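You operate a simulated robot arm through the tools that you are given. There is no shell and no other tool.

You are at the controls of a simulated robot arm. One attempt, no reset.

Task
Set the controls near the top of the steel bench. At the end: the right red ring is turned to loose; the left red ring is turned to loose; the right gold knob is turned to 4; the left gold knob is turned to 4; whatever was shut is shut again. Leave all else as you found it, and nothing knocked over.

The check looks at the end state, three seconds after you hand in, the way a careful person would. Anything else that was tipped, shoved, dropped, spilled or broken makes it a failure.

Robot
A 7-joint arm with a two-finger parallel gripper, fixed in place. Base frame: the origin is on the floor under the middle of its stand, x ahead of it, y to its left, z up; the work surface is at about z = 0.89. Lengths are in m, angles in rad, forces in N, time in s.
With the tool pointing down near the work surface it reaches from about 0.4 to 0.9 m from the base axis. Its first joint turns from -2.496 to 2.496 rad. Payload 3 kg.
The tool frame sits at the grasp point between the pads (the TCP): z along the fingers, y along the line on which they close. The tips reach 0.03 m beyond it. Largest opening 0.094 m; finger width 0.028, thickness 0.01; the body of the gripper, 0.05 by 0.096 m, starts 0.055 m behind the TCP.
Orientation is that of the tool frame in the base frame, as a unit quaternion [w, x, y, z]. With the fingers straight down and closing along the base's y, the tool's x points along the base's -x, its y along +y and its z along -z.

Tools
- The arm moves only by the tool drive_tool. Its argument "targets" is a list of rows, each an object of numbers (a shift or turn left out is 0, a gripper value left out holds the last): "tx", "ty", "tz": the shift along the base's x, y, z in m; "wx", "wy", "wz": the turn, a rotation vector about the base's x, y, z in rad; "jaw": the opening, from 0 (shut) to 1 (fully open). In form: [{"tx": .., "ty": .., "tz": .., "wx": .., "wy": .., "wz": .., "jaw": ..}, ...]. A call has 1 to 20 rows; each row shifts and turns the commanded pose from where the row before left it. A row lasts 0.2 s, in which the tool goes at most 0.05 m and 0.15 rad; a call with a longer step from one row to the next is refused whole, and so is a gripper value outside its range. Where a pose cannot be reached the arm comes as near as it can. A force on the tool above 40 N (or 10 N above the force at the start of the call, whichever is more), or a blocked arm, ends the call early, and 0.2 s more pass. The fingers move at their own pace (about 0.072 m/s each) and stop on an object; they squeeze with about 36 N. The grip force told is the motor's: it shows also when the fingers shut on nothing. Time passes only in rows, and 0.2 s behind the last, so rows that do not move let the fingers close. The reply holds the time, the measured pose of the TCP, the force on the tool along the base axes, the opening and the grip force, in the units named above and with some noise, with the torque about the TCP (base axes, N m) and any sound that the robot's microphone picked up.
- Cameras (640 x 400 px; columns grow to the right, rows downward): "scene" is fixed at [0.0485, -0.6493, 1.784]; the picture's right is [0.85, -0.52, 0.00], its down [-0.31, -0.50, -0.81] and it looks along [0.42, 0.69, -0.59] (base axes); focal length 354 px, centre (320, 200). "wrist" rides on the gripper at [0.076, 0.014, -0.102] in the tool frame; the picture's right is [-0.18, 0.98, 0.00], its down [-0.75, -0.14, -0.64] and it looks along [-0.63, -0.12, 0.77] (tool axes); focal length 243 px, centre (320, 200). There is no depth. A picture from a camera that has moved, and an enlarged one, comes with that camera's place and axes in the base frame and with its lens.
- snapshot(camera): a new picture of that camera. No time passes.
- close_up(camera, box): a new picture of the part [left, top, right, bottom] of that camera's present view, enlarged. No time passes.
- close_job(): hands the job in; it is judged then, once.

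Nothing tells you positions but the pictures and the camera data. Unless the task says otherwise, let go and move clear before handing in.

The tools are called after "Call:" by a JSON object that holds its "fn" and its "kwargs". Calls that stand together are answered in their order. drive_tool: Moves the arm, as the interface text tells. Its arguments: {"type":"object","properties":{"targets":{"type":"array","items":{"type":"object","properties":{"tx":{"type":"number"},"ty":{"type":"number"},"tz":{"type":"number"},"wx":{"type":"number"},"wy":{"type":"number"},"wz":{"type":"number"},"jaw":{"type":"number"}}}}},"required":["targets"]} The other tools are called the same way: snapshot (camera) takes a picture; close_up (camera, box) takes an enlarged picture of a part of a camera's view; close_job () hands the job in.

At the start:

```text
clock: 0.0
tool_pos: [0.4412, 0.0859, 1.3311]
tool_rot: [0.0, 0.0, 1.0, 0.0]
force: [0.4, -0.6, -0.1]
torque: [0.02, 0.0, 0.0]
grip_width: 0.0939
finger_force: 0.0
```

scene: 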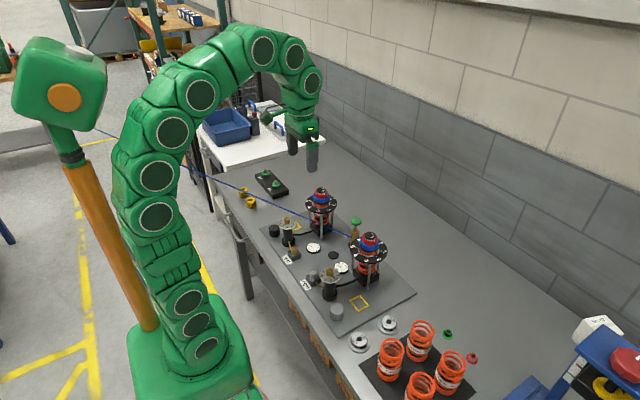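
wrist: 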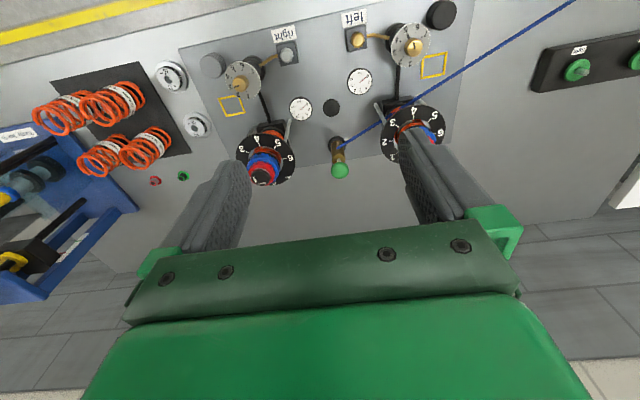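

I see a steel bench with a panel holding two shock-absorber-like assemblies with numbered dials, gauges, and labels "left" and "right". I'll look closer before moving.

Call:
{"fn": "close_up", "kwargs": {"camera": "scene", "box": [230, 160, 430, 340]}}

Call:
{"fn": "close_up", "kwargs": {"camera": "wrist", "box": [180, 0, 340, 200]}}

Call:
{"fn": "close_up", "kwargs": {"camera": "wrist", "box": [320, 0, 480, 200]}}

```text
2.22 times, centred on (330, 250) of scene
camera zoom: at [0.0485, -0.6493, 1.784], right [0.85, -0.52, 0.0], down [-0.31, -0.5, -0.81], along [0.42, 0.69, -0.59], focal length 787 px, centre (298, 89)
```

zoom: 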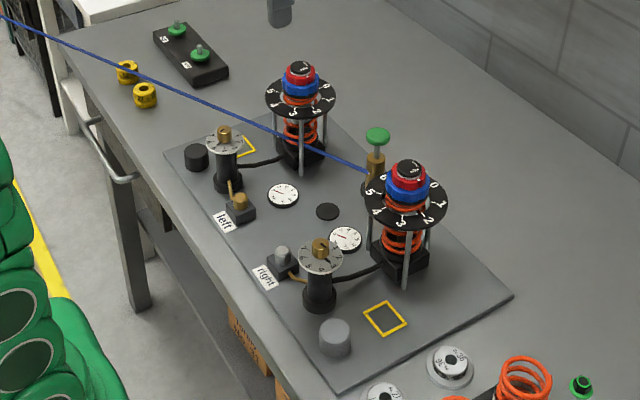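

```text
2.00 times, centred on (260, 100) of wrist
camera zoom: at [0.3644, 0.0998, 1.433], right [0.18, 0.98, 0.0], down [0.75, -0.14, 0.64], along [0.63, -0.12, -0.77], focal length 485 px, centre (440, 400)
```

zoom: 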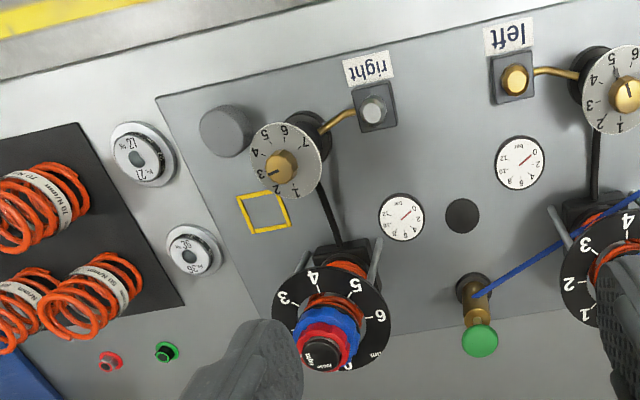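

```text
2.00 times, centred on (400, 100) of wrist
camera zoom: at [0.3644, 0.0998, 1.433], right [0.18, 0.98, 0.0], down [0.75, -0.14, 0.64], along [0.63, -0.12, -0.77], focal length 485 px, centre (160, 400)
```

zoom: 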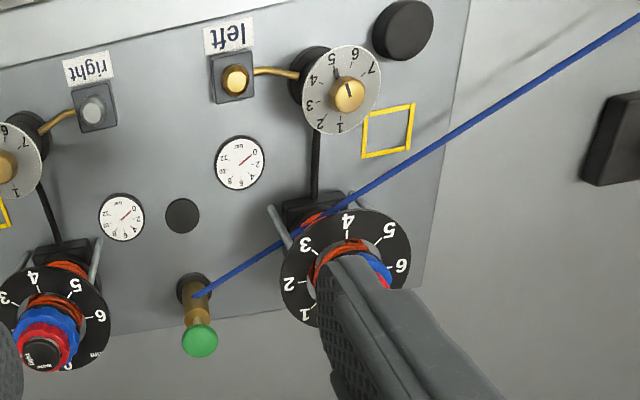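

I'll zoom in further on each element to understand the scales and the marks.

Call:
{"fn": "close_up", "kwargs": {"camera": "scene", "box": [340, 220, 400, 290]}}

Call:
{"fn": "close_up", "kwargs": {"camera": "scene", "box": [295, 180, 345, 240]}}

Call:
{"fn": "close_up", "kwargs": {"camera": "scene", "box": [295, 255, 350, 320]}}

Call:
{"fn": "close_up", "kwargs": {"camera": "scene", "box": [265, 210, 315, 270]}}

Call:
{"fn": "close_up", "kwargs": {"camera": "wrist", "box": [230, 120, 310, 190]}}

Call:
{"fn": "close_up", "kwargs": {"camera": "wrist", "box": [200, 30, 300, 120]}}

Call:
{"fn": "close_up", "kwargs": {"camera": "wrist", "box": [340, 0, 470, 100]}}

Call:
{"fn": "close_up", "kwargs": {"camera": "wrist", "box": [270, 60, 390, 190]}}

```text
5.71 times, centred on (370, 255) of scene
camera zoom: at [0.0485, -0.6493, 1.784], right [0.85, -0.52, 0.0], down [-0.31, -0.5, -0.81], along [0.42, 0.69, -0.59], focal length 2025 px, centre (34, -114)
```

zoom: 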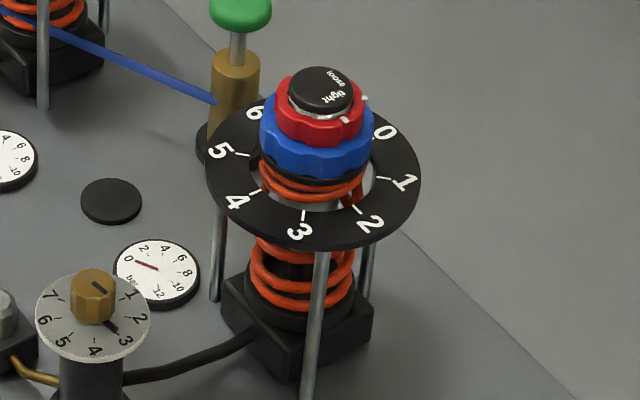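

```text
6.67 times, centred on (320, 210) of scene
camera zoom: at [0.0485, -0.6493, 1.784], right [0.85, -0.52, 0.0], down [-0.31, -0.5, -0.81], along [0.42, 0.69, -0.59], focal length 2362 px, centre (320, 133)
```

zoom: 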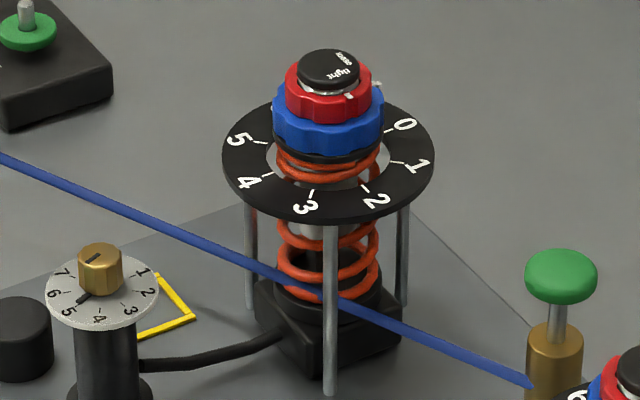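

```text
6.15 times, centred on (322, 288) of scene
camera zoom: at [0.0485, -0.6493, 1.784], right [0.85, -0.52, 0.0], down [-0.31, -0.5, -0.81], along [0.42, 0.69, -0.59], focal length 2180 px, centre (305, -338)
```

zoom: 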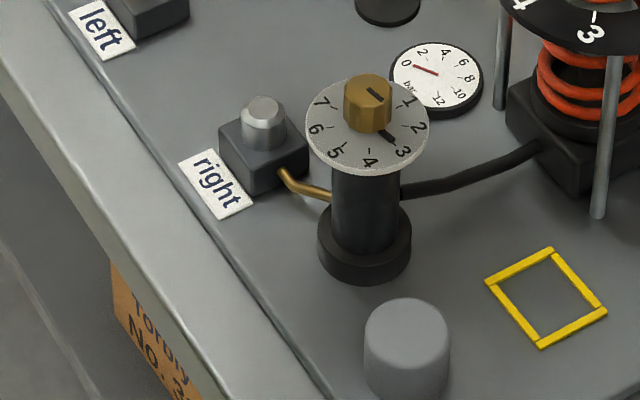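

```text
6.67 times, centred on (290, 240) of scene
camera zoom: at [0.0485, -0.6493, 1.784], right [0.85, -0.52, 0.0], down [-0.31, -0.5, -0.81], along [0.42, 0.69, -0.59], focal length 2362 px, centre (520, -67)
```

zoom: 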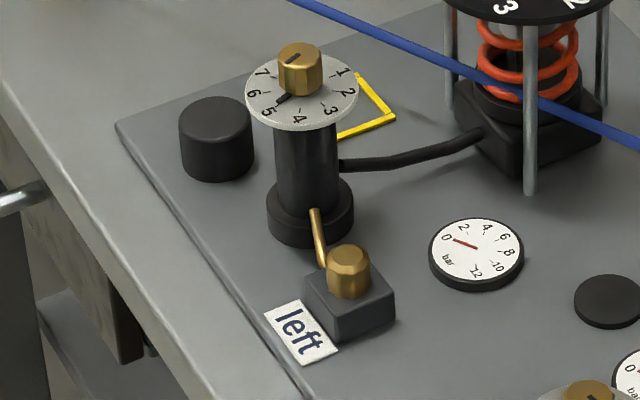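

```text
5.71 times, centred on (270, 155) of wrist
camera zoom: at [0.3644, 0.0998, 1.433], right [0.18, 0.98, 0.0], down [0.75, -0.14, 0.64], along [0.63, -0.12, -0.77], focal length 1386 px, centre (606, 457)
```

zoom: 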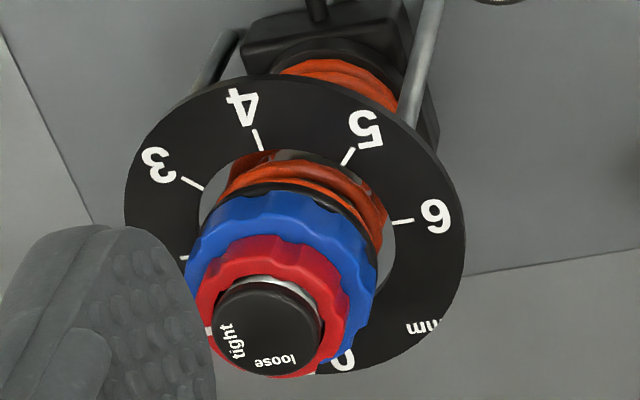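

```text
4.44 times, centred on (250, 75) of wrist
camera zoom: at [0.3644, 0.0998, 1.433], right [0.18, 0.98, 0.0], down [0.75, -0.14, 0.64], along [0.63, -0.12, -0.77], focal length 1078 px, centre (631, 756)
```

zoom: 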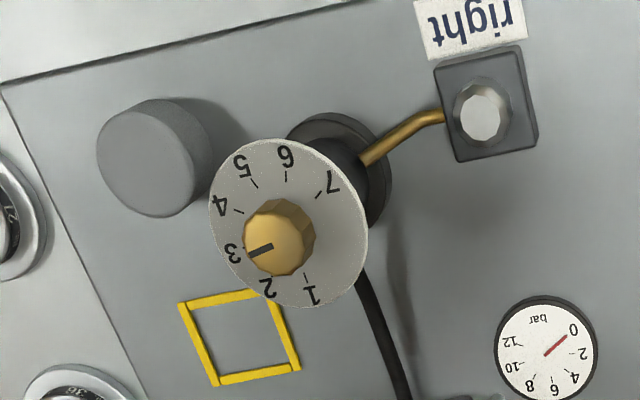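

```text
4.00 times, centred on (405, 50) of wrist
camera zoom: at [0.3644, 0.0998, 1.433], right [0.18, 0.98, 0.0], down [0.75, -0.14, 0.64], along [0.63, -0.12, -0.77], focal length 970 px, centre (-20, 800)
```

zoom: 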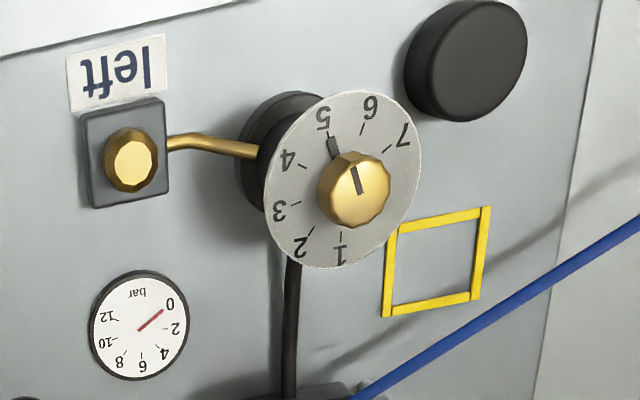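

```text
3.08 times, centred on (330, 125) of wrist
camera zoom: at [0.3644, 0.0998, 1.433], right [0.18, 0.98, 0.0], down [0.75, -0.14, 0.64], along [0.63, -0.12, -0.77], focal length 746 px, centre (289, 431)
```

zoom: 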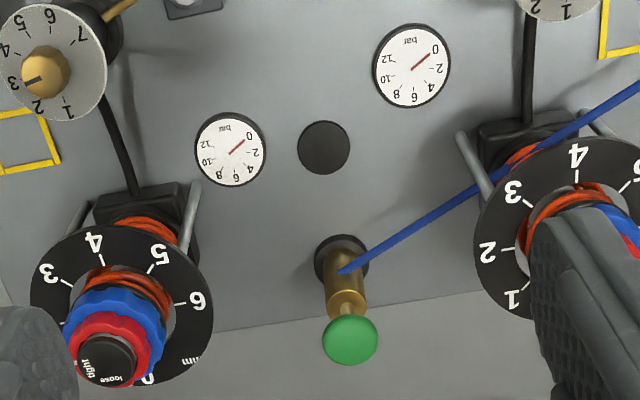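

The gold knobs look to be at about (0.449, -0.051) and (0.449, 0.228) with tops near z 1.005; the red rings are at about (0.587, -0.05) and (0.588, 0.229) with cap tops near z 1.074. I'll bring the wrist camera above the right gold knob for a closer look.

Call:
{"fn": "drive_tool", "kwargs": {"targets": [{"tx": 0.001, "ty": -0.0228, "tz": -0.025}, {"tx": 0.001, "ty": -0.0228, "tz": -0.025}, {"tx": 0.001, "ty": -0.0228, "tz": -0.025}, {"tx": 0.001, "ty": -0.0228, "tz": -0.025}, {"tx": 0.001, "ty": -0.0228, "tz": -0.025}, {"tx": 0.002, "ty": -0.0228, "tz": -0.025}, {}]}}

Call:
{"fn": "snapshot", "kwargs": {"camera": "wrist"}}

Call:
{"fn": "close_up", "kwargs": {"camera": "wrist", "box": [240, 60, 400, 180]}}

```text
clock: 1.6
tool_pos: [0.4474, -0.0498, 1.1785]
tool_rot: [0.0, -0.002, 1.0, 0.0]
force: [0.0, -0.6, 0.4]
torque: [0.01, -0.02, -0.01]
grip_width: 0.0943
finger_force: 0.1
```

```text
taken
camera wrist: at [0.3719, -0.0373, 1.2813], right [0.18, 0.98, 0.0], down [0.75, -0.14, 0.64], along [0.63, -0.12, -0.77], focal length 243 px, centre (320, 200)
```

wrist: 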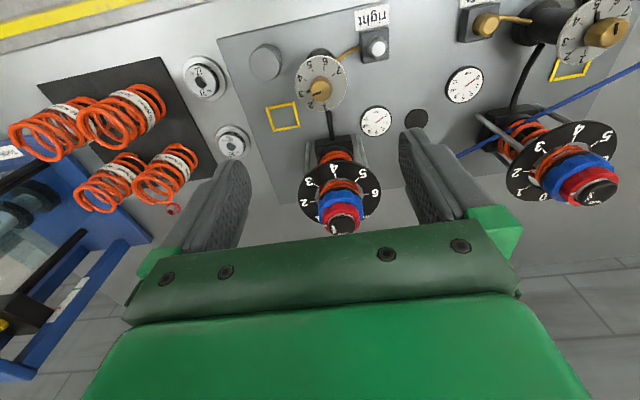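

```text
3.33 times, centred on (320, 120) of wrist
camera zoom: at [0.3719, -0.0373, 1.2813], right [0.18, 0.98, 0.0], down [0.75, -0.14, 0.64], along [0.63, -0.12, -0.77], focal length 809 px, centre (320, 467)
```

zoom: 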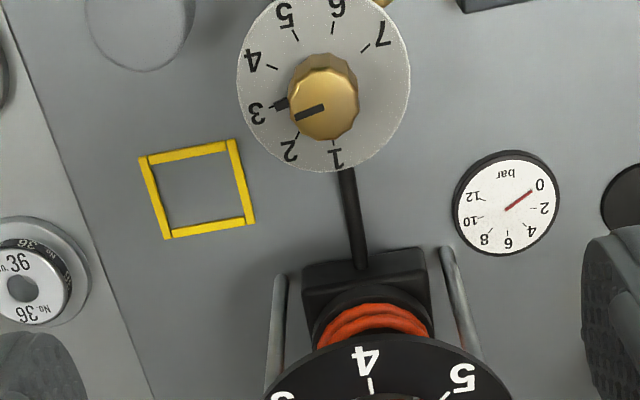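

The right dial reads 3, with 40° clockwise (seen from above) to 4. Now a closer look at the red ring and cap text from this pose.

Call:
{"fn": "close_up", "kwargs": {"camera": "wrist", "box": [295, 160, 385, 240]}}

Call:
{"fn": "close_up", "kwargs": {"camera": "wrist", "box": [500, 100, 640, 220]}}

Call:
{"fn": "close_up", "kwargs": {"camera": "wrist", "box": [440, 0, 640, 100]}}

Call:
{"fn": "close_up", "kwargs": {"camera": "wrist", "box": [240, 0, 400, 120]}}

```text
5.00 times, centred on (340, 200) of wrist
camera zoom: at [0.3719, -0.0373, 1.2813], right [0.18, 0.98, 0.0], down [0.75, -0.14, 0.64], along [0.63, -0.12, -0.77], focal length 1213 px, centre (220, 200)
```

zoom: 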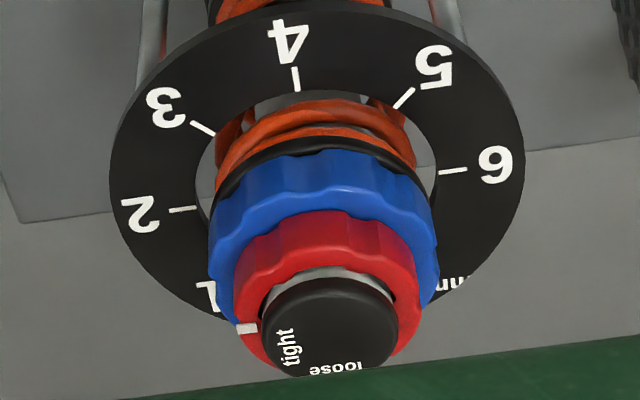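

```text
3.33 times, centred on (570, 160) of wrist
camera zoom: at [0.3719, -0.0373, 1.2813], right [0.18, 0.98, 0.0], down [0.75, -0.14, 0.64], along [0.63, -0.12, -0.77], focal length 809 px, centre (-513, 333)
```

zoom: 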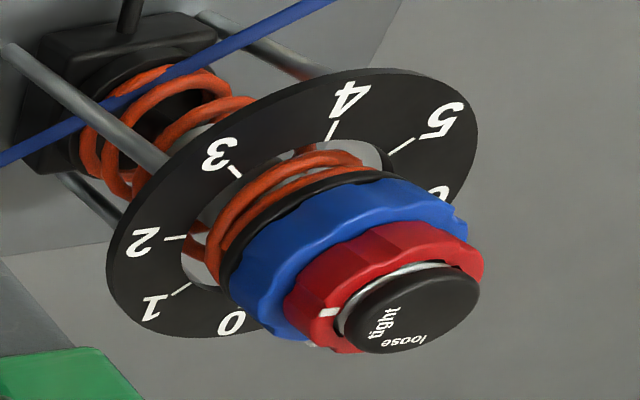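

```text
3.20 times, centred on (540, 50) of wrist
camera zoom: at [0.3719, -0.0373, 1.2813], right [0.18, 0.98, 0.0], down [0.75, -0.14, 0.64], along [0.63, -0.12, -0.77], focal length 776 px, centre (-384, 680)
```

zoom: 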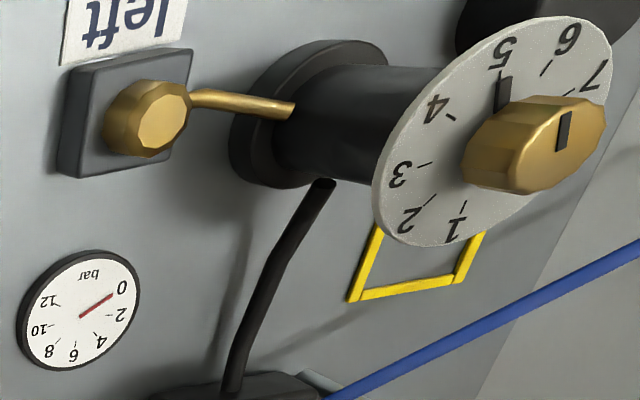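

```text
3.33 times, centred on (320, 60) of wrist
camera zoom: at [0.3719, -0.0373, 1.2813], right [0.18, 0.98, 0.0], down [0.75, -0.14, 0.64], along [0.63, -0.12, -0.77], focal length 809 px, centre (320, 667)
```

zoom: 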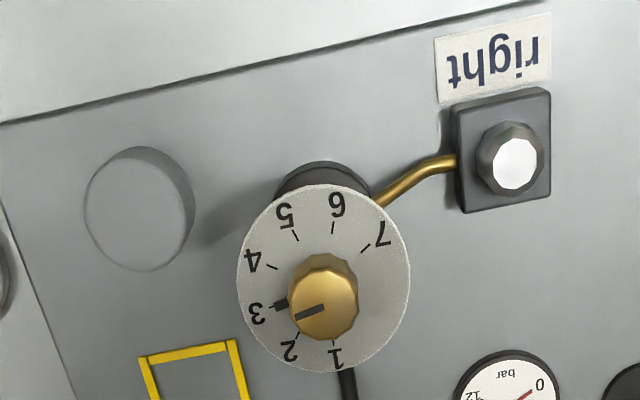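

I'll zoom tightly on the ring tops from the scene camera to sort out the two white marks.

Call:
{"fn": "close_up", "kwargs": {"camera": "scene", "box": [354, 228, 386, 252]}}

Call:
{"fn": "close_up", "kwargs": {"camera": "scene", "box": [306, 183, 338, 207]}}

Call:
{"fn": "close_up", "kwargs": {"camera": "scene", "box": [310, 262, 342, 286]}}

Call:
{"fn": "close_up", "kwargs": {"camera": "scene", "box": [80, 100, 360, 250]}}

```text
16.00 times, centred on (370, 240) of scene
camera zoom: at [0.0485, -0.6493, 1.784], right [0.85, -0.52, 0.0], down [-0.31, -0.5, -0.81], along [0.42, 0.69, -0.59], focal length 5669 px, centre (-480, -440)
```

zoom: 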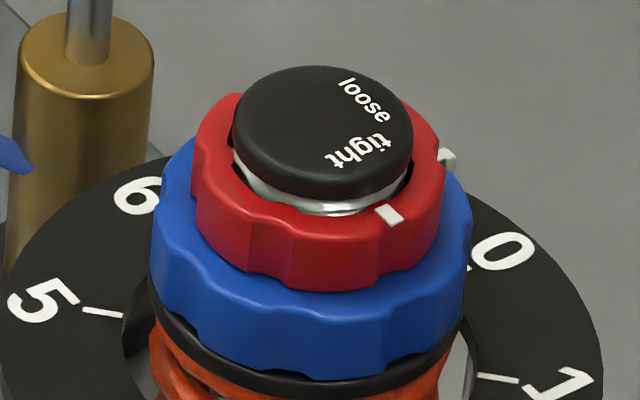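

```text
16.00 times, centred on (322, 195) of scene
camera zoom: at [0.0485, -0.6493, 1.784], right [0.85, -0.52, 0.0], down [-0.31, -0.5, -0.81], along [0.42, 0.69, -0.59], focal length 5669 px, centre (288, 280)
```

zoom: 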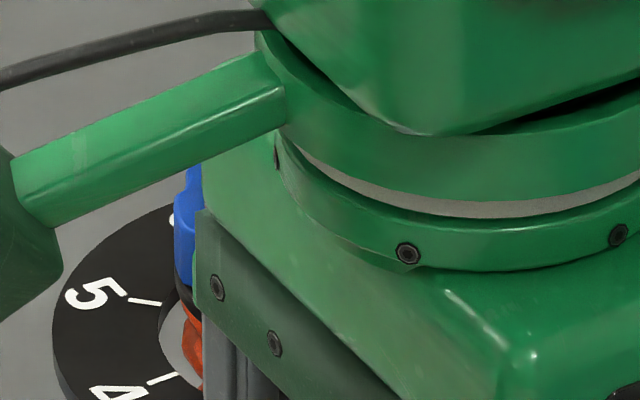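

```text
16.00 times, centred on (326, 274) of scene
camera zoom: at [0.0485, -0.6493, 1.784], right [0.85, -0.52, 0.0], down [-0.31, -0.5, -0.81], along [0.42, 0.69, -0.59], focal length 5669 px, centre (224, -984)
```

zoom: 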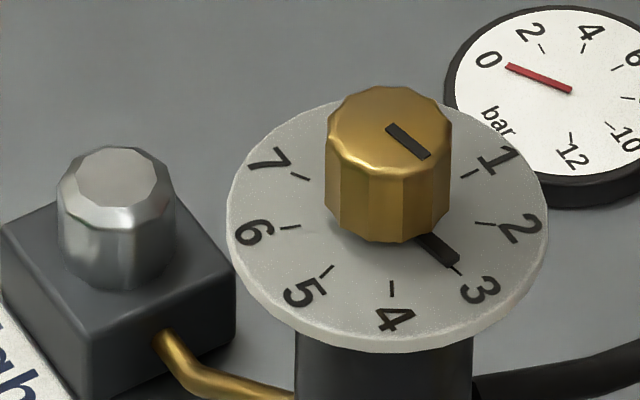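

```text
2.29 times, centred on (220, 175) of scene
camera zoom: at [0.0485, -0.6493, 1.784], right [0.85, -0.52, 0.0], down [-0.31, -0.5, -0.81], along [0.42, 0.69, -0.59], focal length 810 px, centre (549, 257)
```

zoom: 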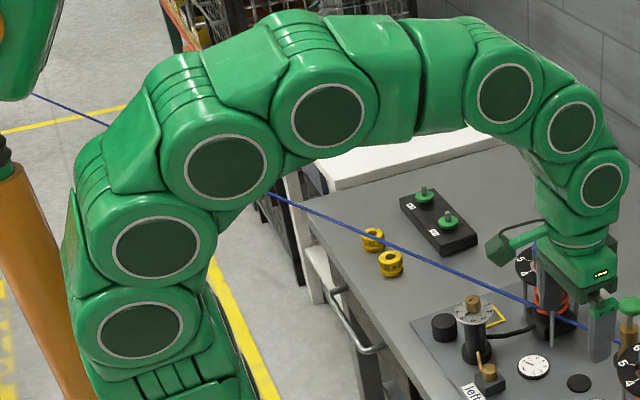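

The right red ring's mark is at "tight" (about -90°), with "loose" about 90° counter-clockwise (seen from above). I'll start with the right gold knob: descend above it with open jaws and check alignment.

Call:
{"fn": "drive_tool", "kwargs": {"targets": [{"tz": -0.03}, {"tz": -0.03}, {"tz": -0.03}, {"tz": -0.03}, {}, {}]}}

Call:
{"fn": "snapshot", "kwargs": {"camera": "wrist"}}

Call:
{"fn": "close_up", "kwargs": {"camera": "scene", "box": [280, 220, 380, 320]}}

```text
clock: 3.0
tool_pos: [0.4493, -0.0497, 1.0593]
tool_rot: [0.001, 0.0, 1.0, 0.0]
force: [-0.6, 0.0, 0.0]
torque: [0.0, 0.0, -0.05]
grip_width: 0.0942
finger_force: 0.1
```

```text
taken
camera wrist: at [0.3724, -0.0366, 1.1628], right [0.18, 0.98, 0.0], down [0.75, -0.14, 0.64], along [0.63, -0.12, -0.77], focal length 243 px, centre (320, 200)
```

wrist: 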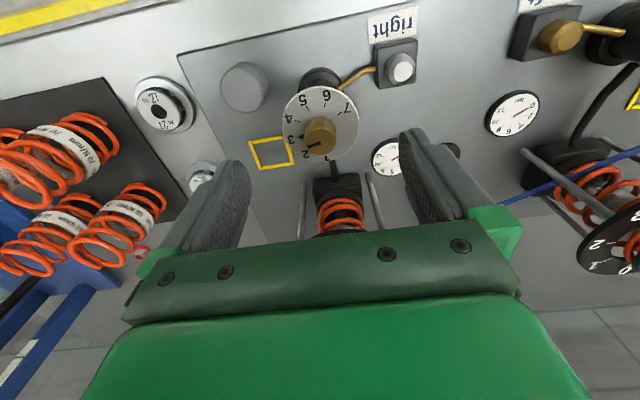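

```text
4.00 times, centred on (330, 270) of scene
camera zoom: at [0.0485, -0.6493, 1.784], right [0.85, -0.52, 0.0], down [-0.31, -0.5, -0.81], along [0.42, 0.69, -0.59], focal length 1417 px, centre (280, -80)
```

zoom: 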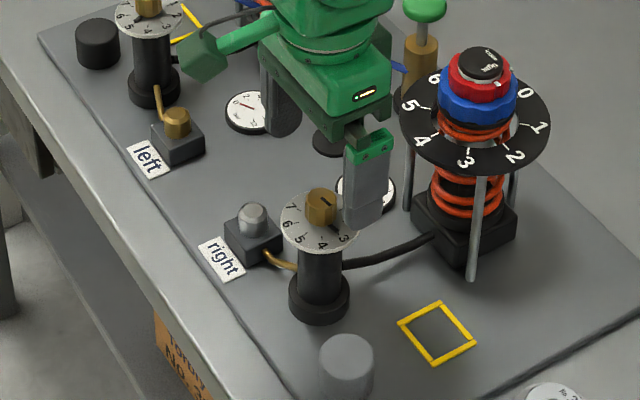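

The tool axis projects on column 320 of the wrist picture, so I'll check that the knob's top lies under it.

Call:
{"fn": "close_up", "kwargs": {"camera": "wrist", "box": [270, 80, 370, 170]}}

```text
4.44 times, centred on (320, 125) of wrist
camera zoom: at [0.3724, -0.0366, 1.1628], right [0.18, 0.98, 0.0], down [0.75, -0.14, 0.64], along [0.63, -0.12, -0.77], focal length 1078 px, centre (320, 533)
```

zoom: 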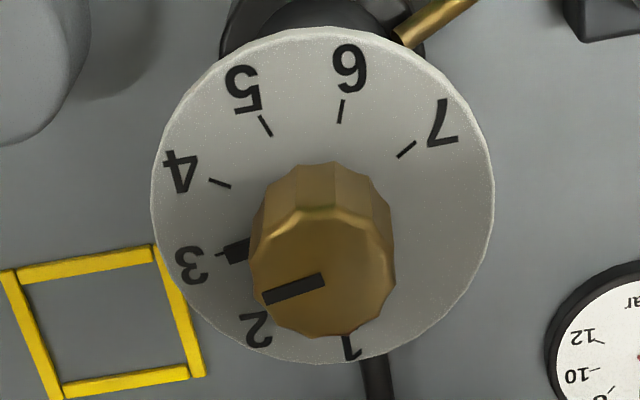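

The knob top is right under the tool axis. I'll descend so the fingertips straddle the knob just above its dial, then close.

Call:
{"fn": "drive_tool", "kwargs": {"targets": [{"tz": -0.02}, {"tz": -0.019}, {}, {"jaw": 0.4}, {}, {}]}}

Call:
{"fn": "close_up", "kwargs": {"camera": "scene", "box": [290, 220, 370, 300]}}

Call:
{"fn": "snapshot", "kwargs": {"camera": "wrist"}}

```text
clock: 4.4
tool_pos: [0.4503, -0.0509, 1.0206]
tool_rot: [-0.001, 0.0, 1.0, -0.001]
force: [-0.9, 0.3, -0.2]
torque: [0.01, -0.01, 0.02]
grip_width: 0.0376
finger_force: 0.1
```

```text
5.00 times, centred on (330, 260) of scene
camera zoom: at [0.0485, -0.6493, 1.784], right [0.85, -0.52, 0.0], down [-0.31, -0.5, -0.81], along [0.42, 0.69, -0.59], focal length 1772 px, centre (270, -100)
```

zoom: 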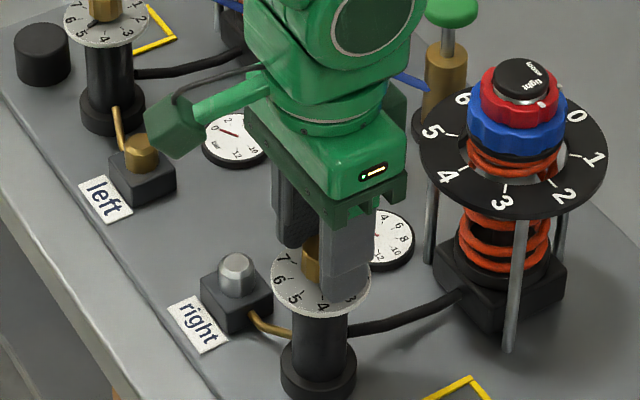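

```text
taken
camera wrist: at [0.3722, -0.037, 1.1237], right [0.18, 0.98, 0.0], down [0.75, -0.14, 0.64], along [0.63, -0.12, -0.77], focal length 243 px, centre (320, 200)
```

wrist: 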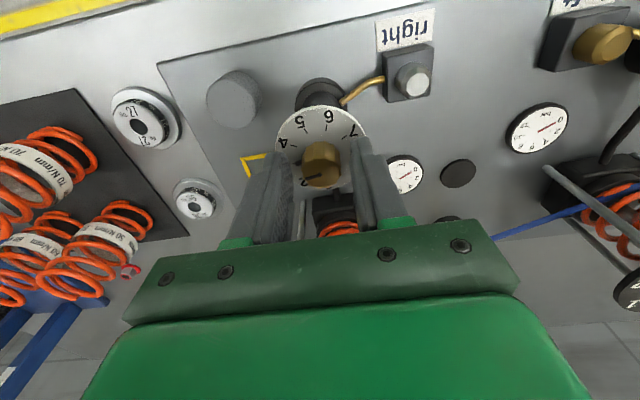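

The knob sits centred between the fingers. Closing on it now.

Call:
{"fn": "drive_tool", "kwargs": {"targets": [{"jaw": 0.2}, {"jaw": 0.0}, {}, {}]}}

Call:
{"fn": "close_up", "kwargs": {"camera": "wrist", "box": [260, 80, 380, 200]}}

```text
clock: 5.4
tool_pos: [0.4492, -0.0489, 1.0213]
tool_rot: [0.0, 0.001, 1.0, 0.0]
force: [1.4, 23.2, -0.6]
torque: [0.33, 0.11, 0.01]
grip_width: 0.0237
finger_force: 44.6
```

```text
3.33 times, centred on (320, 140) of wrist
camera zoom: at [0.3723, -0.0364, 1.1237], right [0.18, 0.98, 0.0], down [0.75, -0.14, 0.64], along [0.63, -0.12, -0.77], focal length 809 px, centre (320, 400)
```

zoom: 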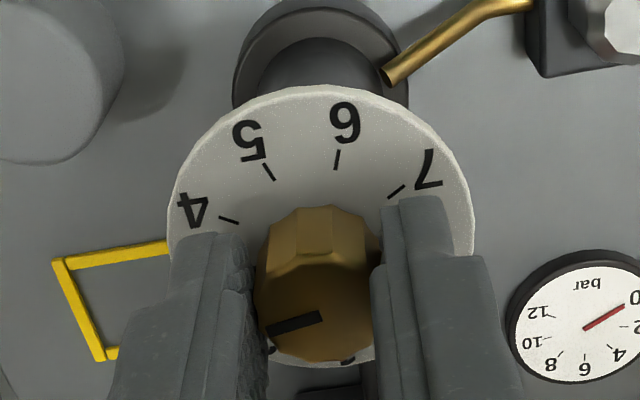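

Gripped, but a 23 N side force shows the tool is about 1.5 mm too far to -y. I'll relieve that first.

Call:
{"fn": "drive_tool", "kwargs": {"targets": [{"ty": 0.001}, {}, {}]}}

```text
clock: 6.2
tool_pos: [0.4496, -0.0487, 1.0222]
tool_rot: [-0.001, -0.001, 1.0, -0.001]
force: [8.7, -1.8, -17.2]
torque: [0.32, -0.76, 0.0]
grip_width: 0.0236
finger_force: 44.3
```

Call:
{"fn": "drive_tool", "kwargs": {"targets": [{}, {}]}}

```text
clock: 6.8
tool_pos: [0.4488, -0.0503, 1.0208]
tool_rot: [0.0, -0.001, 1.0, 0.0]
force: [11.3, -10.4, -18.8]
torque: [0.12, -0.47, -0.03]
grip_width: 0.0235
finger_force: 45.1
```

The side force is mostly gone. Now I'll turn clockwise gently and watch the torque.

Call:
{"fn": "drive_tool", "kwargs": {"targets": [{"wz": -0.08}, {"wz": -0.08}, {}]}}

Call:
{"fn": "close_up", "kwargs": {"camera": "wrist", "box": [260, 80, 380, 200]}}

Call:
{"fn": "close_up", "kwargs": {"camera": "scene", "box": [305, 255, 345, 290]}}

```text
clock: 7.6
tool_pos: [0.4479, -0.0492, 1.0213]
tool_rot: [0.001, 0.08, 0.997, 0.0]
force: [17.9, -5.6, -21.8]
torque: [-0.39, -0.19, 0.0]
grip_width: 0.0235
finger_force: 44.7
```

```text
3.33 times, centred on (320, 140) of wrist
camera zoom: at [0.3752, -0.0241, 1.124], right [0.34, 0.94, 0.0], down [0.72, -0.26, 0.64], along [0.6, -0.22, -0.77], focal length 809 px, centre (320, 400)
```

zoom: 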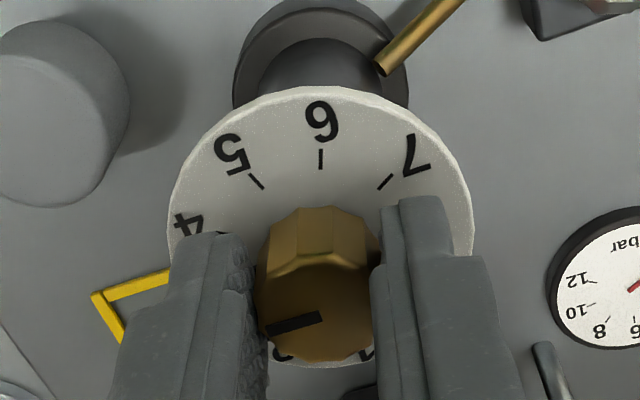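

```text
11.43 times, centred on (325, 272) of scene
camera zoom: at [0.0485, -0.6493, 1.784], right [0.85, -0.52, 0.0], down [-0.31, -0.5, -0.81], along [0.42, 0.69, -0.59], focal length 4049 px, centre (263, -629)
```

zoom: 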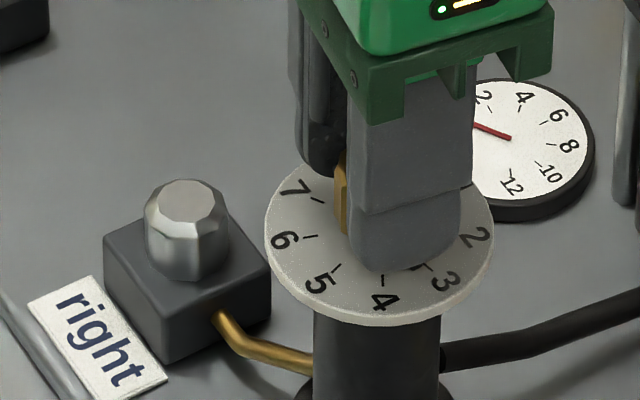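

The knob turns with the gripper at almost no torque. I'll ease the side and vertical preload and continue turning toward 4.

Call:
{"fn": "drive_tool", "kwargs": {"targets": [{"tx": 0.001, "tz": -0.0015}, {"wz": -0.1}, {"wz": -0.1}, {"wz": -0.1}, {"wz": -0.1}, {}]}}

Call:
{"fn": "close_up", "kwargs": {"camera": "wrist", "box": [260, 80, 380, 200]}}

Call:
{"fn": "close_up", "kwargs": {"camera": "scene", "box": [305, 255, 345, 290]}}

```text
clock: 9.0
tool_pos: [0.4495, -0.0502, 1.0198]
tool_rot: [0.001, 0.277, 0.961, 0.0]
force: [-0.4, 2.8, 26.5]
torque: [-0.44, -0.11, -0.01]
grip_width: 0.0234
finger_force: 45.3
```

```text
3.33 times, centred on (320, 140) of wrist
camera zoom: at [0.3915, 0.0025, 1.1227], right [0.68, 0.73, 0.0], down [0.56, -0.52, 0.64], along [0.47, -0.44, -0.77], focal length 809 px, centre (320, 400)
```

zoom: 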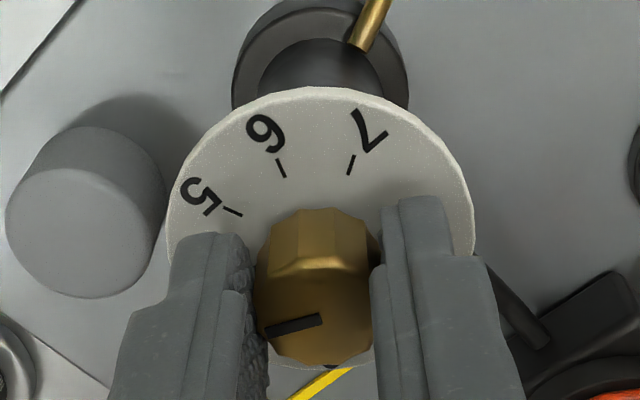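

```text
11.43 times, centred on (325, 272) of scene
camera zoom: at [0.0485, -0.6493, 1.784], right [0.85, -0.52, 0.0], down [-0.31, -0.5, -0.81], along [0.42, 0.69, -0.59], focal length 4049 px, centre (263, -629)
```

zoom: 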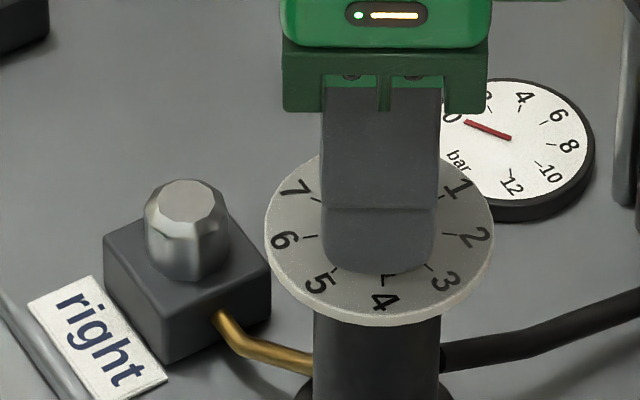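

Rotated 32° so far. I'll finish to 40°, ease the vertical load, then open slightly and inspect the pointer.

Call:
{"fn": "drive_tool", "kwargs": {"targets": [{"tz": 0.0008}, {"wz": -0.07}, {"wz": -0.068}, {}, {}]}}

Call:
{"fn": "drive_tool", "kwargs": {"targets": [{"jaw": 0.35}, {"jaw": 0.5}, {}, {"tz": 0.02}, {"tz": 0.03}, {}]}}

Call:
{"fn": "close_up", "kwargs": {"camera": "scene", "box": [305, 255, 345, 290]}}

Call:
{"fn": "close_up", "kwargs": {"camera": "wrist", "box": [260, 60, 380, 180]}}

```text
clock: 10.2
tool_pos: [0.4492, -0.0497, 1.0211]
tool_rot: [-0.002, 0.342, 0.94, 0.0]
force: [10.7, 10.6, -29.5]
torque: [0.63, -0.35, 0.02]
grip_width: 0.0236
finger_force: 45.1
```

```text
clock: 11.6
tool_pos: [0.4496, -0.0485, 1.0721]
tool_rot: [0.0, 0.342, 0.94, 0.0]
force: [-0.5, 0.5, 0.1]
torque: [0.02, 0.0, -0.03]
grip_width: 0.0472
finger_force: 0.1
```

```text
11.43 times, centred on (325, 272) of scene
camera zoom: at [0.0485, -0.6493, 1.784], right [0.85, -0.52, 0.0], down [-0.31, -0.5, -0.81], along [0.42, 0.69, -0.59], focal length 4049 px, centre (263, -629)
```

zoom: 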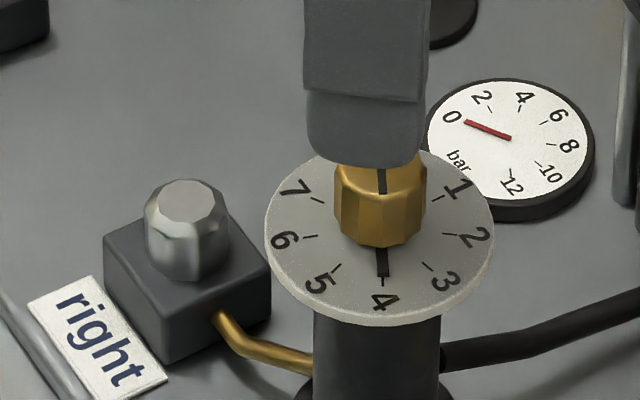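

```text
3.33 times, centred on (320, 120) of wrist
camera zoom: at [0.3996, 0.01, 1.174], right [0.77, 0.64, 0.0], down [0.49, -0.59, 0.64], along [0.41, -0.5, -0.77], focal length 809 px, centre (320, 467)
```

zoom: 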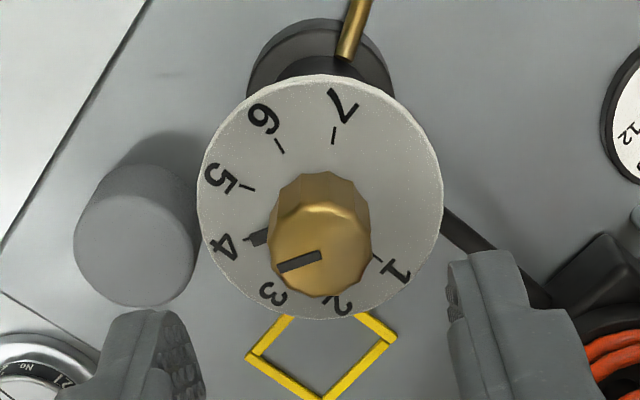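

The right gold knob points exactly at 4. Next I go to the left gold knob, keeping the present -40° yaw so that I can turn it back +40°.

Call:
{"fn": "drive_tool", "kwargs": {"targets": [{"tz": 0.03}, {"ty": 0.04}, {"ty": 0.04}, {"ty": 0.04}, {"ty": 0.04}, {"ty": 0.04}, {"ty": 0.04}, {"ty": 0.0395}, {"jaw": 0.6}, {}]}}

Call:
{"fn": "snapshot", "kwargs": {"camera": "wrist"}}

Call:
{"fn": "close_up", "kwargs": {"camera": "wrist", "box": [260, 60, 380, 180]}}

Call:
{"fn": "close_up", "kwargs": {"camera": "scene", "box": [240, 180, 340, 280]}}

```text
clock: 13.8
tool_pos: [0.4491, 0.2302, 1.1014]
tool_rot: [0.0, 0.341, 0.94, 0.0]
force: [0.7, 0.5, 1.4]
torque: [0.04, 0.01, 0.01]
grip_width: 0.0564
finger_force: 0.0
```

```text
taken
camera wrist: at [0.3988, 0.2897, 1.2033], right [0.77, 0.64, 0.0], down [0.49, -0.59, 0.64], along [0.41, -0.5, -0.77], focal length 243 px, centre (320, 200)
```

wrist: 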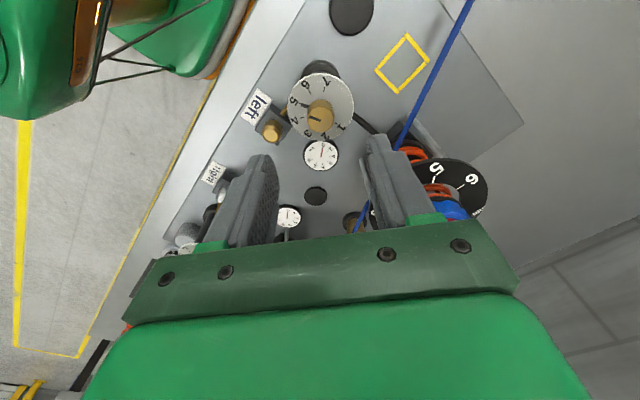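

```text
3.33 times, centred on (320, 120) of wrist
camera zoom: at [0.3988, 0.2897, 1.2033], right [0.77, 0.64, 0.0], down [0.49, -0.59, 0.64], along [0.41, -0.5, -0.77], focal length 809 px, centre (320, 467)
```

zoom: 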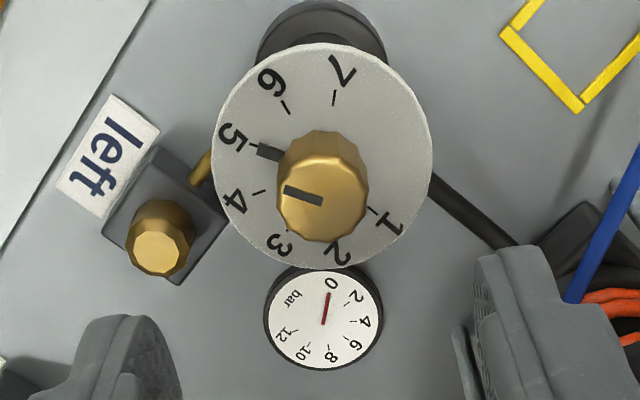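

```text
4.00 times, centred on (290, 230) of scene
camera zoom: at [0.0485, -0.6493, 1.784], right [0.85, -0.52, 0.0], down [-0.31, -0.5, -0.81], along [0.42, 0.69, -0.59], focal length 1417 px, centre (440, 80)
```

zoom: 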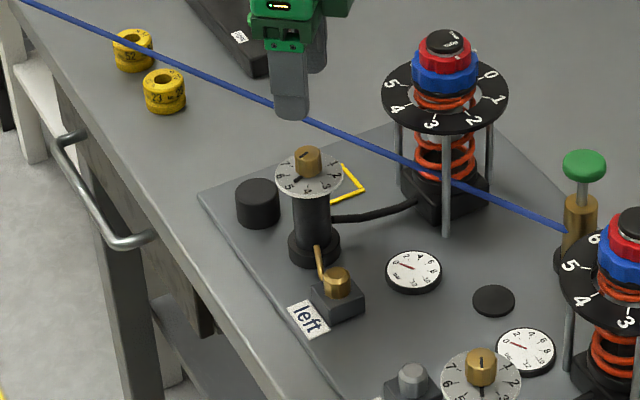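

The left knob (at 5) is centred under the tool. Descending and gripping.

Call:
{"fn": "drive_tool", "kwargs": {"targets": [{"tx": 0.0004, "ty": 0.0004, "tz": -0.03}, {"tz": -0.03}, {"tz": -0.02}, {}, {"jaw": 0.35}, {"jaw": 0.3}, {}]}}

Call:
{"fn": "close_up", "kwargs": {"camera": "wrist", "box": [260, 80, 380, 200]}}

```text
clock: 15.4
tool_pos: [0.4489, 0.2294, 1.0203]
tool_rot: [0.001, 0.341, 0.94, 0.0]
force: [0.4, 0.8, 0.0]
torque: [-0.03, 0.01, 0.0]
grip_width: 0.0284
finger_force: 0.0
```

```text
3.33 times, centred on (320, 140) of wrist
camera zoom: at [0.399, 0.2893, 1.1226], right [0.77, 0.64, 0.0], down [0.49, -0.59, 0.64], along [0.41, -0.5, -0.77], focal length 809 px, centre (320, 400)
```

zoom: 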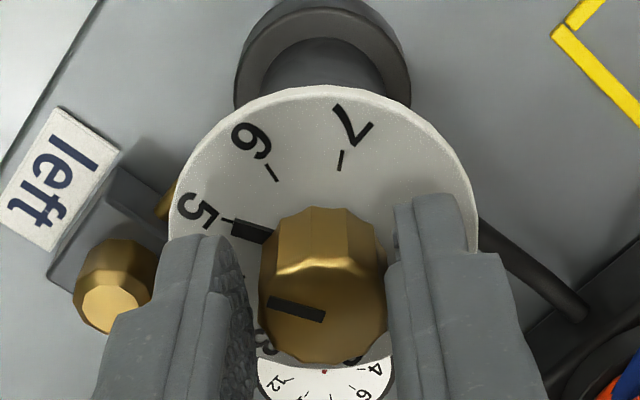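

Call:
{"fn": "drive_tool", "kwargs": {"targets": [{"jaw": 0.0}, {}, {}]}}

Call:
{"fn": "close_up", "kwargs": {"camera": "wrist", "box": [260, 80, 380, 200]}}

```text
clock: 16.2
tool_pos: [0.4487, 0.2314, 1.0206]
tool_rot: [0.0, 0.341, 0.94, 0.0]
force: [8.4, 10.2, -3.5]
torque: [0.28, -0.14, 0.02]
grip_width: 0.0233
finger_force: 45.2
```

```text
3.33 times, centred on (320, 140) of wrist
camera zoom: at [0.3992, 0.2897, 1.1227], right [0.77, 0.64, 0.0], down [0.49, -0.59, 0.64], along [0.41, -0.5, -0.77], focal length 809 px, centre (320, 400)
```

zoom: 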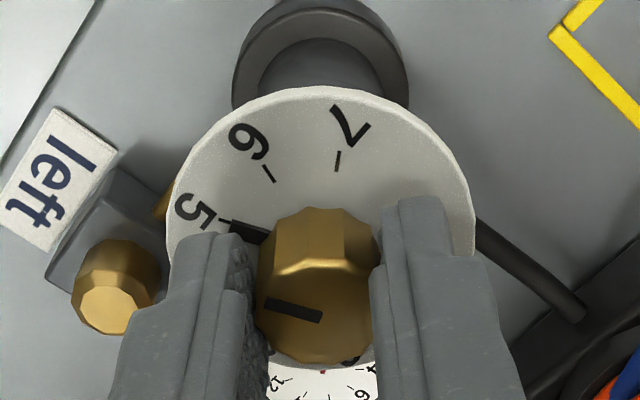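

Gripped with small side force. Turning +40° (counter-clockwise), in parts.

Call:
{"fn": "drive_tool", "kwargs": {"targets": [{"wz": 0.08, "tx": 0.0004, "ty": 0.0005}, {"wz": 0.08}, {"wz": 0.08}, {"wz": 0.08}, {}]}}

Call:
{"fn": "close_up", "kwargs": {"camera": "scene", "box": [265, 205, 315, 250]}}

```text
clock: 17.4
tool_pos: [0.4488, 0.2315, 1.0202]
tool_rot: [-0.001, 0.187, 0.982, -0.001]
force: [-6.2, -1.8, -7.6]
torque: [0.33, 0.81, 0.01]
grip_width: 0.0231
finger_force: 44.9
```

```text
8.89 times, centred on (290, 228) of scene
camera zoom: at [0.0485, -0.6493, 1.784], right [0.85, -0.52, 0.0], down [-0.31, -0.5, -0.81], along [0.42, 0.69, -0.59], focal length 3150 px, centre (587, -44)
```

zoom: 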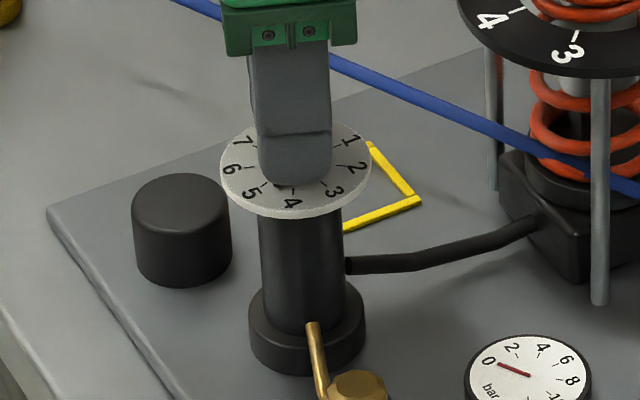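

Call:
{"fn": "drive_tool", "kwargs": {"targets": [{"wz": 0.1}, {"wz": 0.1}, {"wz": 0.1}, {"wz": 0.078}, {}, {}]}}

Call:
{"fn": "drive_tool", "kwargs": {"targets": [{"jaw": 0.35}, {"jaw": 0.5}, {}, {"tz": 0.03}, {"tz": 0.03}, {}]}}

Call:
{"fn": "close_up", "kwargs": {"camera": "scene", "box": [270, 210, 305, 240]}}

Call:
{"fn": "close_up", "kwargs": {"camera": "wrist", "box": [260, 60, 380, 180]}}

```text
clock: 18.8
tool_pos: [0.4505, 0.2314, 1.0207]
tool_rot: [0.0, -0.001, 1.0, -0.001]
force: [-13.8, -21.5, -21.1]
torque: [-0.12, 0.45, -0.01]
grip_width: 0.0231
finger_force: 45.1
```

```text
clock: 20.2
tool_pos: [0.4513, 0.2315, 1.0805]
tool_rot: [0.0, -0.001, 1.0, -0.001]
force: [-0.1, -0.5, -0.3]
torque: [-0.01, 0.0, 0.01]
grip_width: 0.0471
finger_force: 0.1
```

```text
13.33 times, centred on (288, 225) of scene
camera zoom: at [0.0485, -0.6493, 1.784], right [0.85, -0.52, 0.0], down [-0.31, -0.5, -0.81], along [0.42, 0.69, -0.59], focal length 4724 px, centre (753, -133)
```

zoom: 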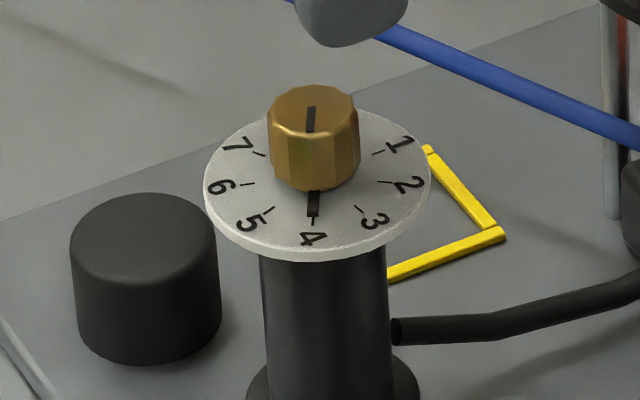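

```text
3.33 times, centred on (320, 120) of wrist
camera zoom: at [0.3733, 0.2448, 1.183], right [0.18, 0.98, 0.0], down [0.75, -0.14, 0.64], along [0.63, -0.12, -0.77], focal length 809 px, centre (320, 467)
```

zoom: 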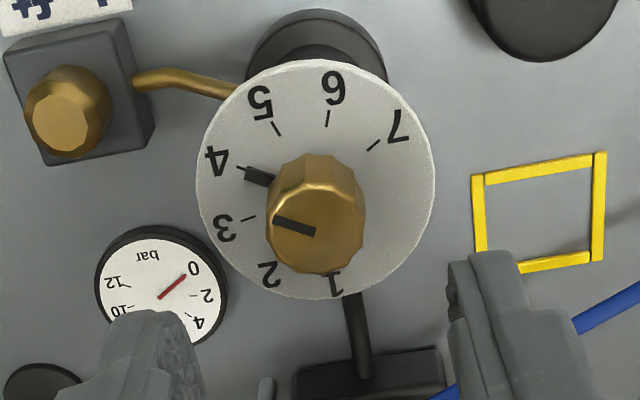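

The left gold knob now points at 4. Next is the left red ring: raise well clear, then move over the left damper for an alignment view.

Call:
{"fn": "drive_tool", "kwargs": {"targets": [{"tz": 0.04}, {"tz": 0.04}, {"tz": 0.01, "jaw": 0.8}, {"tx": 0.035}, {"tx": 0.035}, {"tx": 0.035}, {"tx": 0.033, "ty": -0.001}, {}, {}]}}

Call:
{"fn": "snapshot", "kwargs": {"camera": "wrist"}}

Call:
{"fn": "close_up", "kwargs": {"camera": "wrist", "box": [250, 70, 390, 190]}}

Call:
{"fn": "close_up", "kwargs": {"camera": "scene", "box": [290, 160, 370, 240]}}

```text
clock: 22.2
tool_pos: [0.5883, 0.2296, 1.1697]
tool_rot: [0.001, 0.0, 1.0, 0.0]
force: [-0.4, -0.2, -0.1]
torque: [0.01, 0.04, -0.02]
grip_width: 0.075
finger_force: 0.0
```

```text
taken
camera wrist: at [0.5112, 0.2434, 1.273], right [0.18, 0.98, 0.0], down [0.75, -0.14, 0.64], along [0.63, -0.12, -0.77], focal length 243 px, centre (320, 200)
```

wrist: 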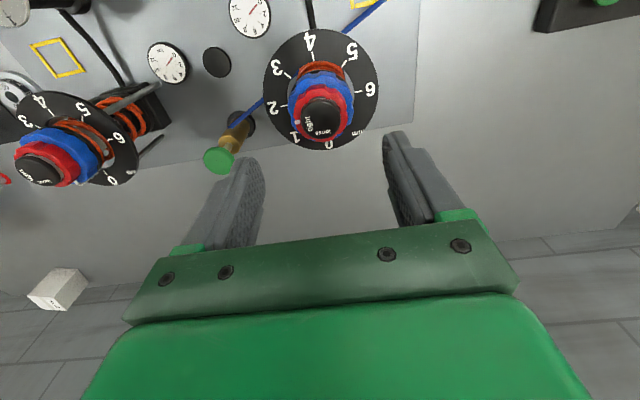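

```text
3.33 times, centred on (320, 130) of wrist
camera zoom: at [0.5112, 0.2434, 1.273], right [0.18, 0.98, 0.0], down [0.75, -0.14, 0.64], along [0.63, -0.12, -0.77], focal length 809 px, centre (320, 433)
```

zoom: 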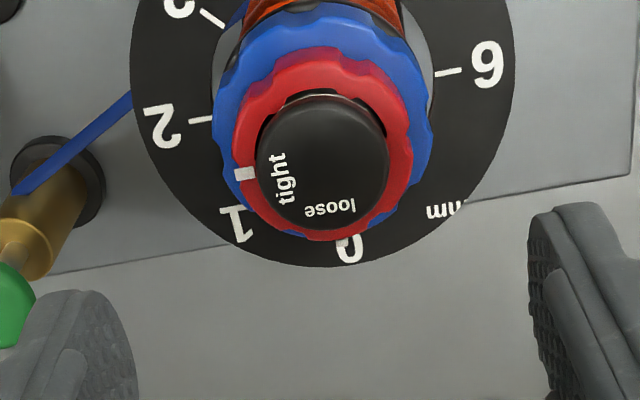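

```text
5.00 times, centred on (330, 200) of scene
camera zoom: at [0.0485, -0.6493, 1.784], right [0.85, -0.52, 0.0], down [-0.31, -0.5, -0.81], along [0.42, 0.69, -0.59], focal length 1772 px, centre (270, 200)
```

zoom: 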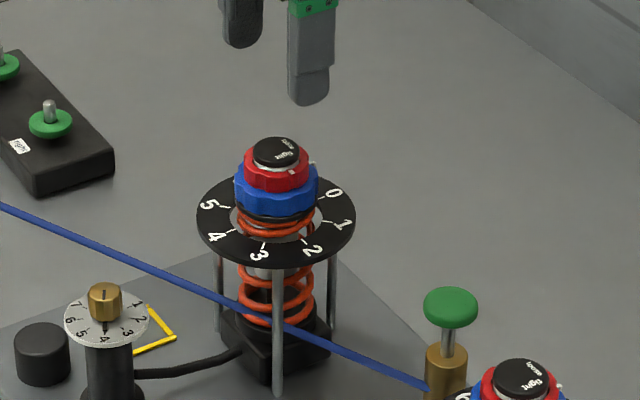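

Both red-ring marks sit at "tight" and the blue pointer at 0. I'll take a tight zoom to measure the cap and ring centre precisely.

Call:
{"fn": "close_up", "kwargs": {"camera": "wrist", "box": [284, 72, 364, 152]}}

Call:
{"fn": "close_up", "kwargs": {"camera": "scene", "box": [304, 182, 340, 212]}}

```text
5.00 times, centred on (324, 112) of wrist
camera zoom: at [0.5112, 0.2434, 1.273], right [0.18, 0.98, 0.0], down [0.75, -0.14, 0.64], along [0.63, -0.12, -0.77], focal length 1213 px, centre (300, 640)
```

zoom: 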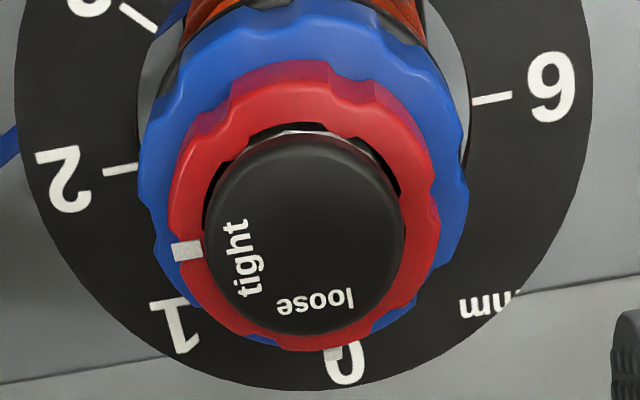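

```text
13.33 times, centred on (322, 197) of scene
camera zoom: at [0.0485, -0.6493, 1.784], right [0.85, -0.52, 0.0], down [-0.31, -0.5, -0.81], along [0.42, 0.69, -0.59], focal length 4724 px, centre (293, 240)
```

zoom: 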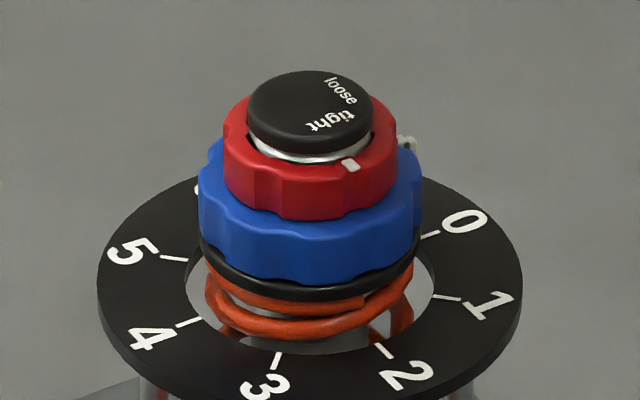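

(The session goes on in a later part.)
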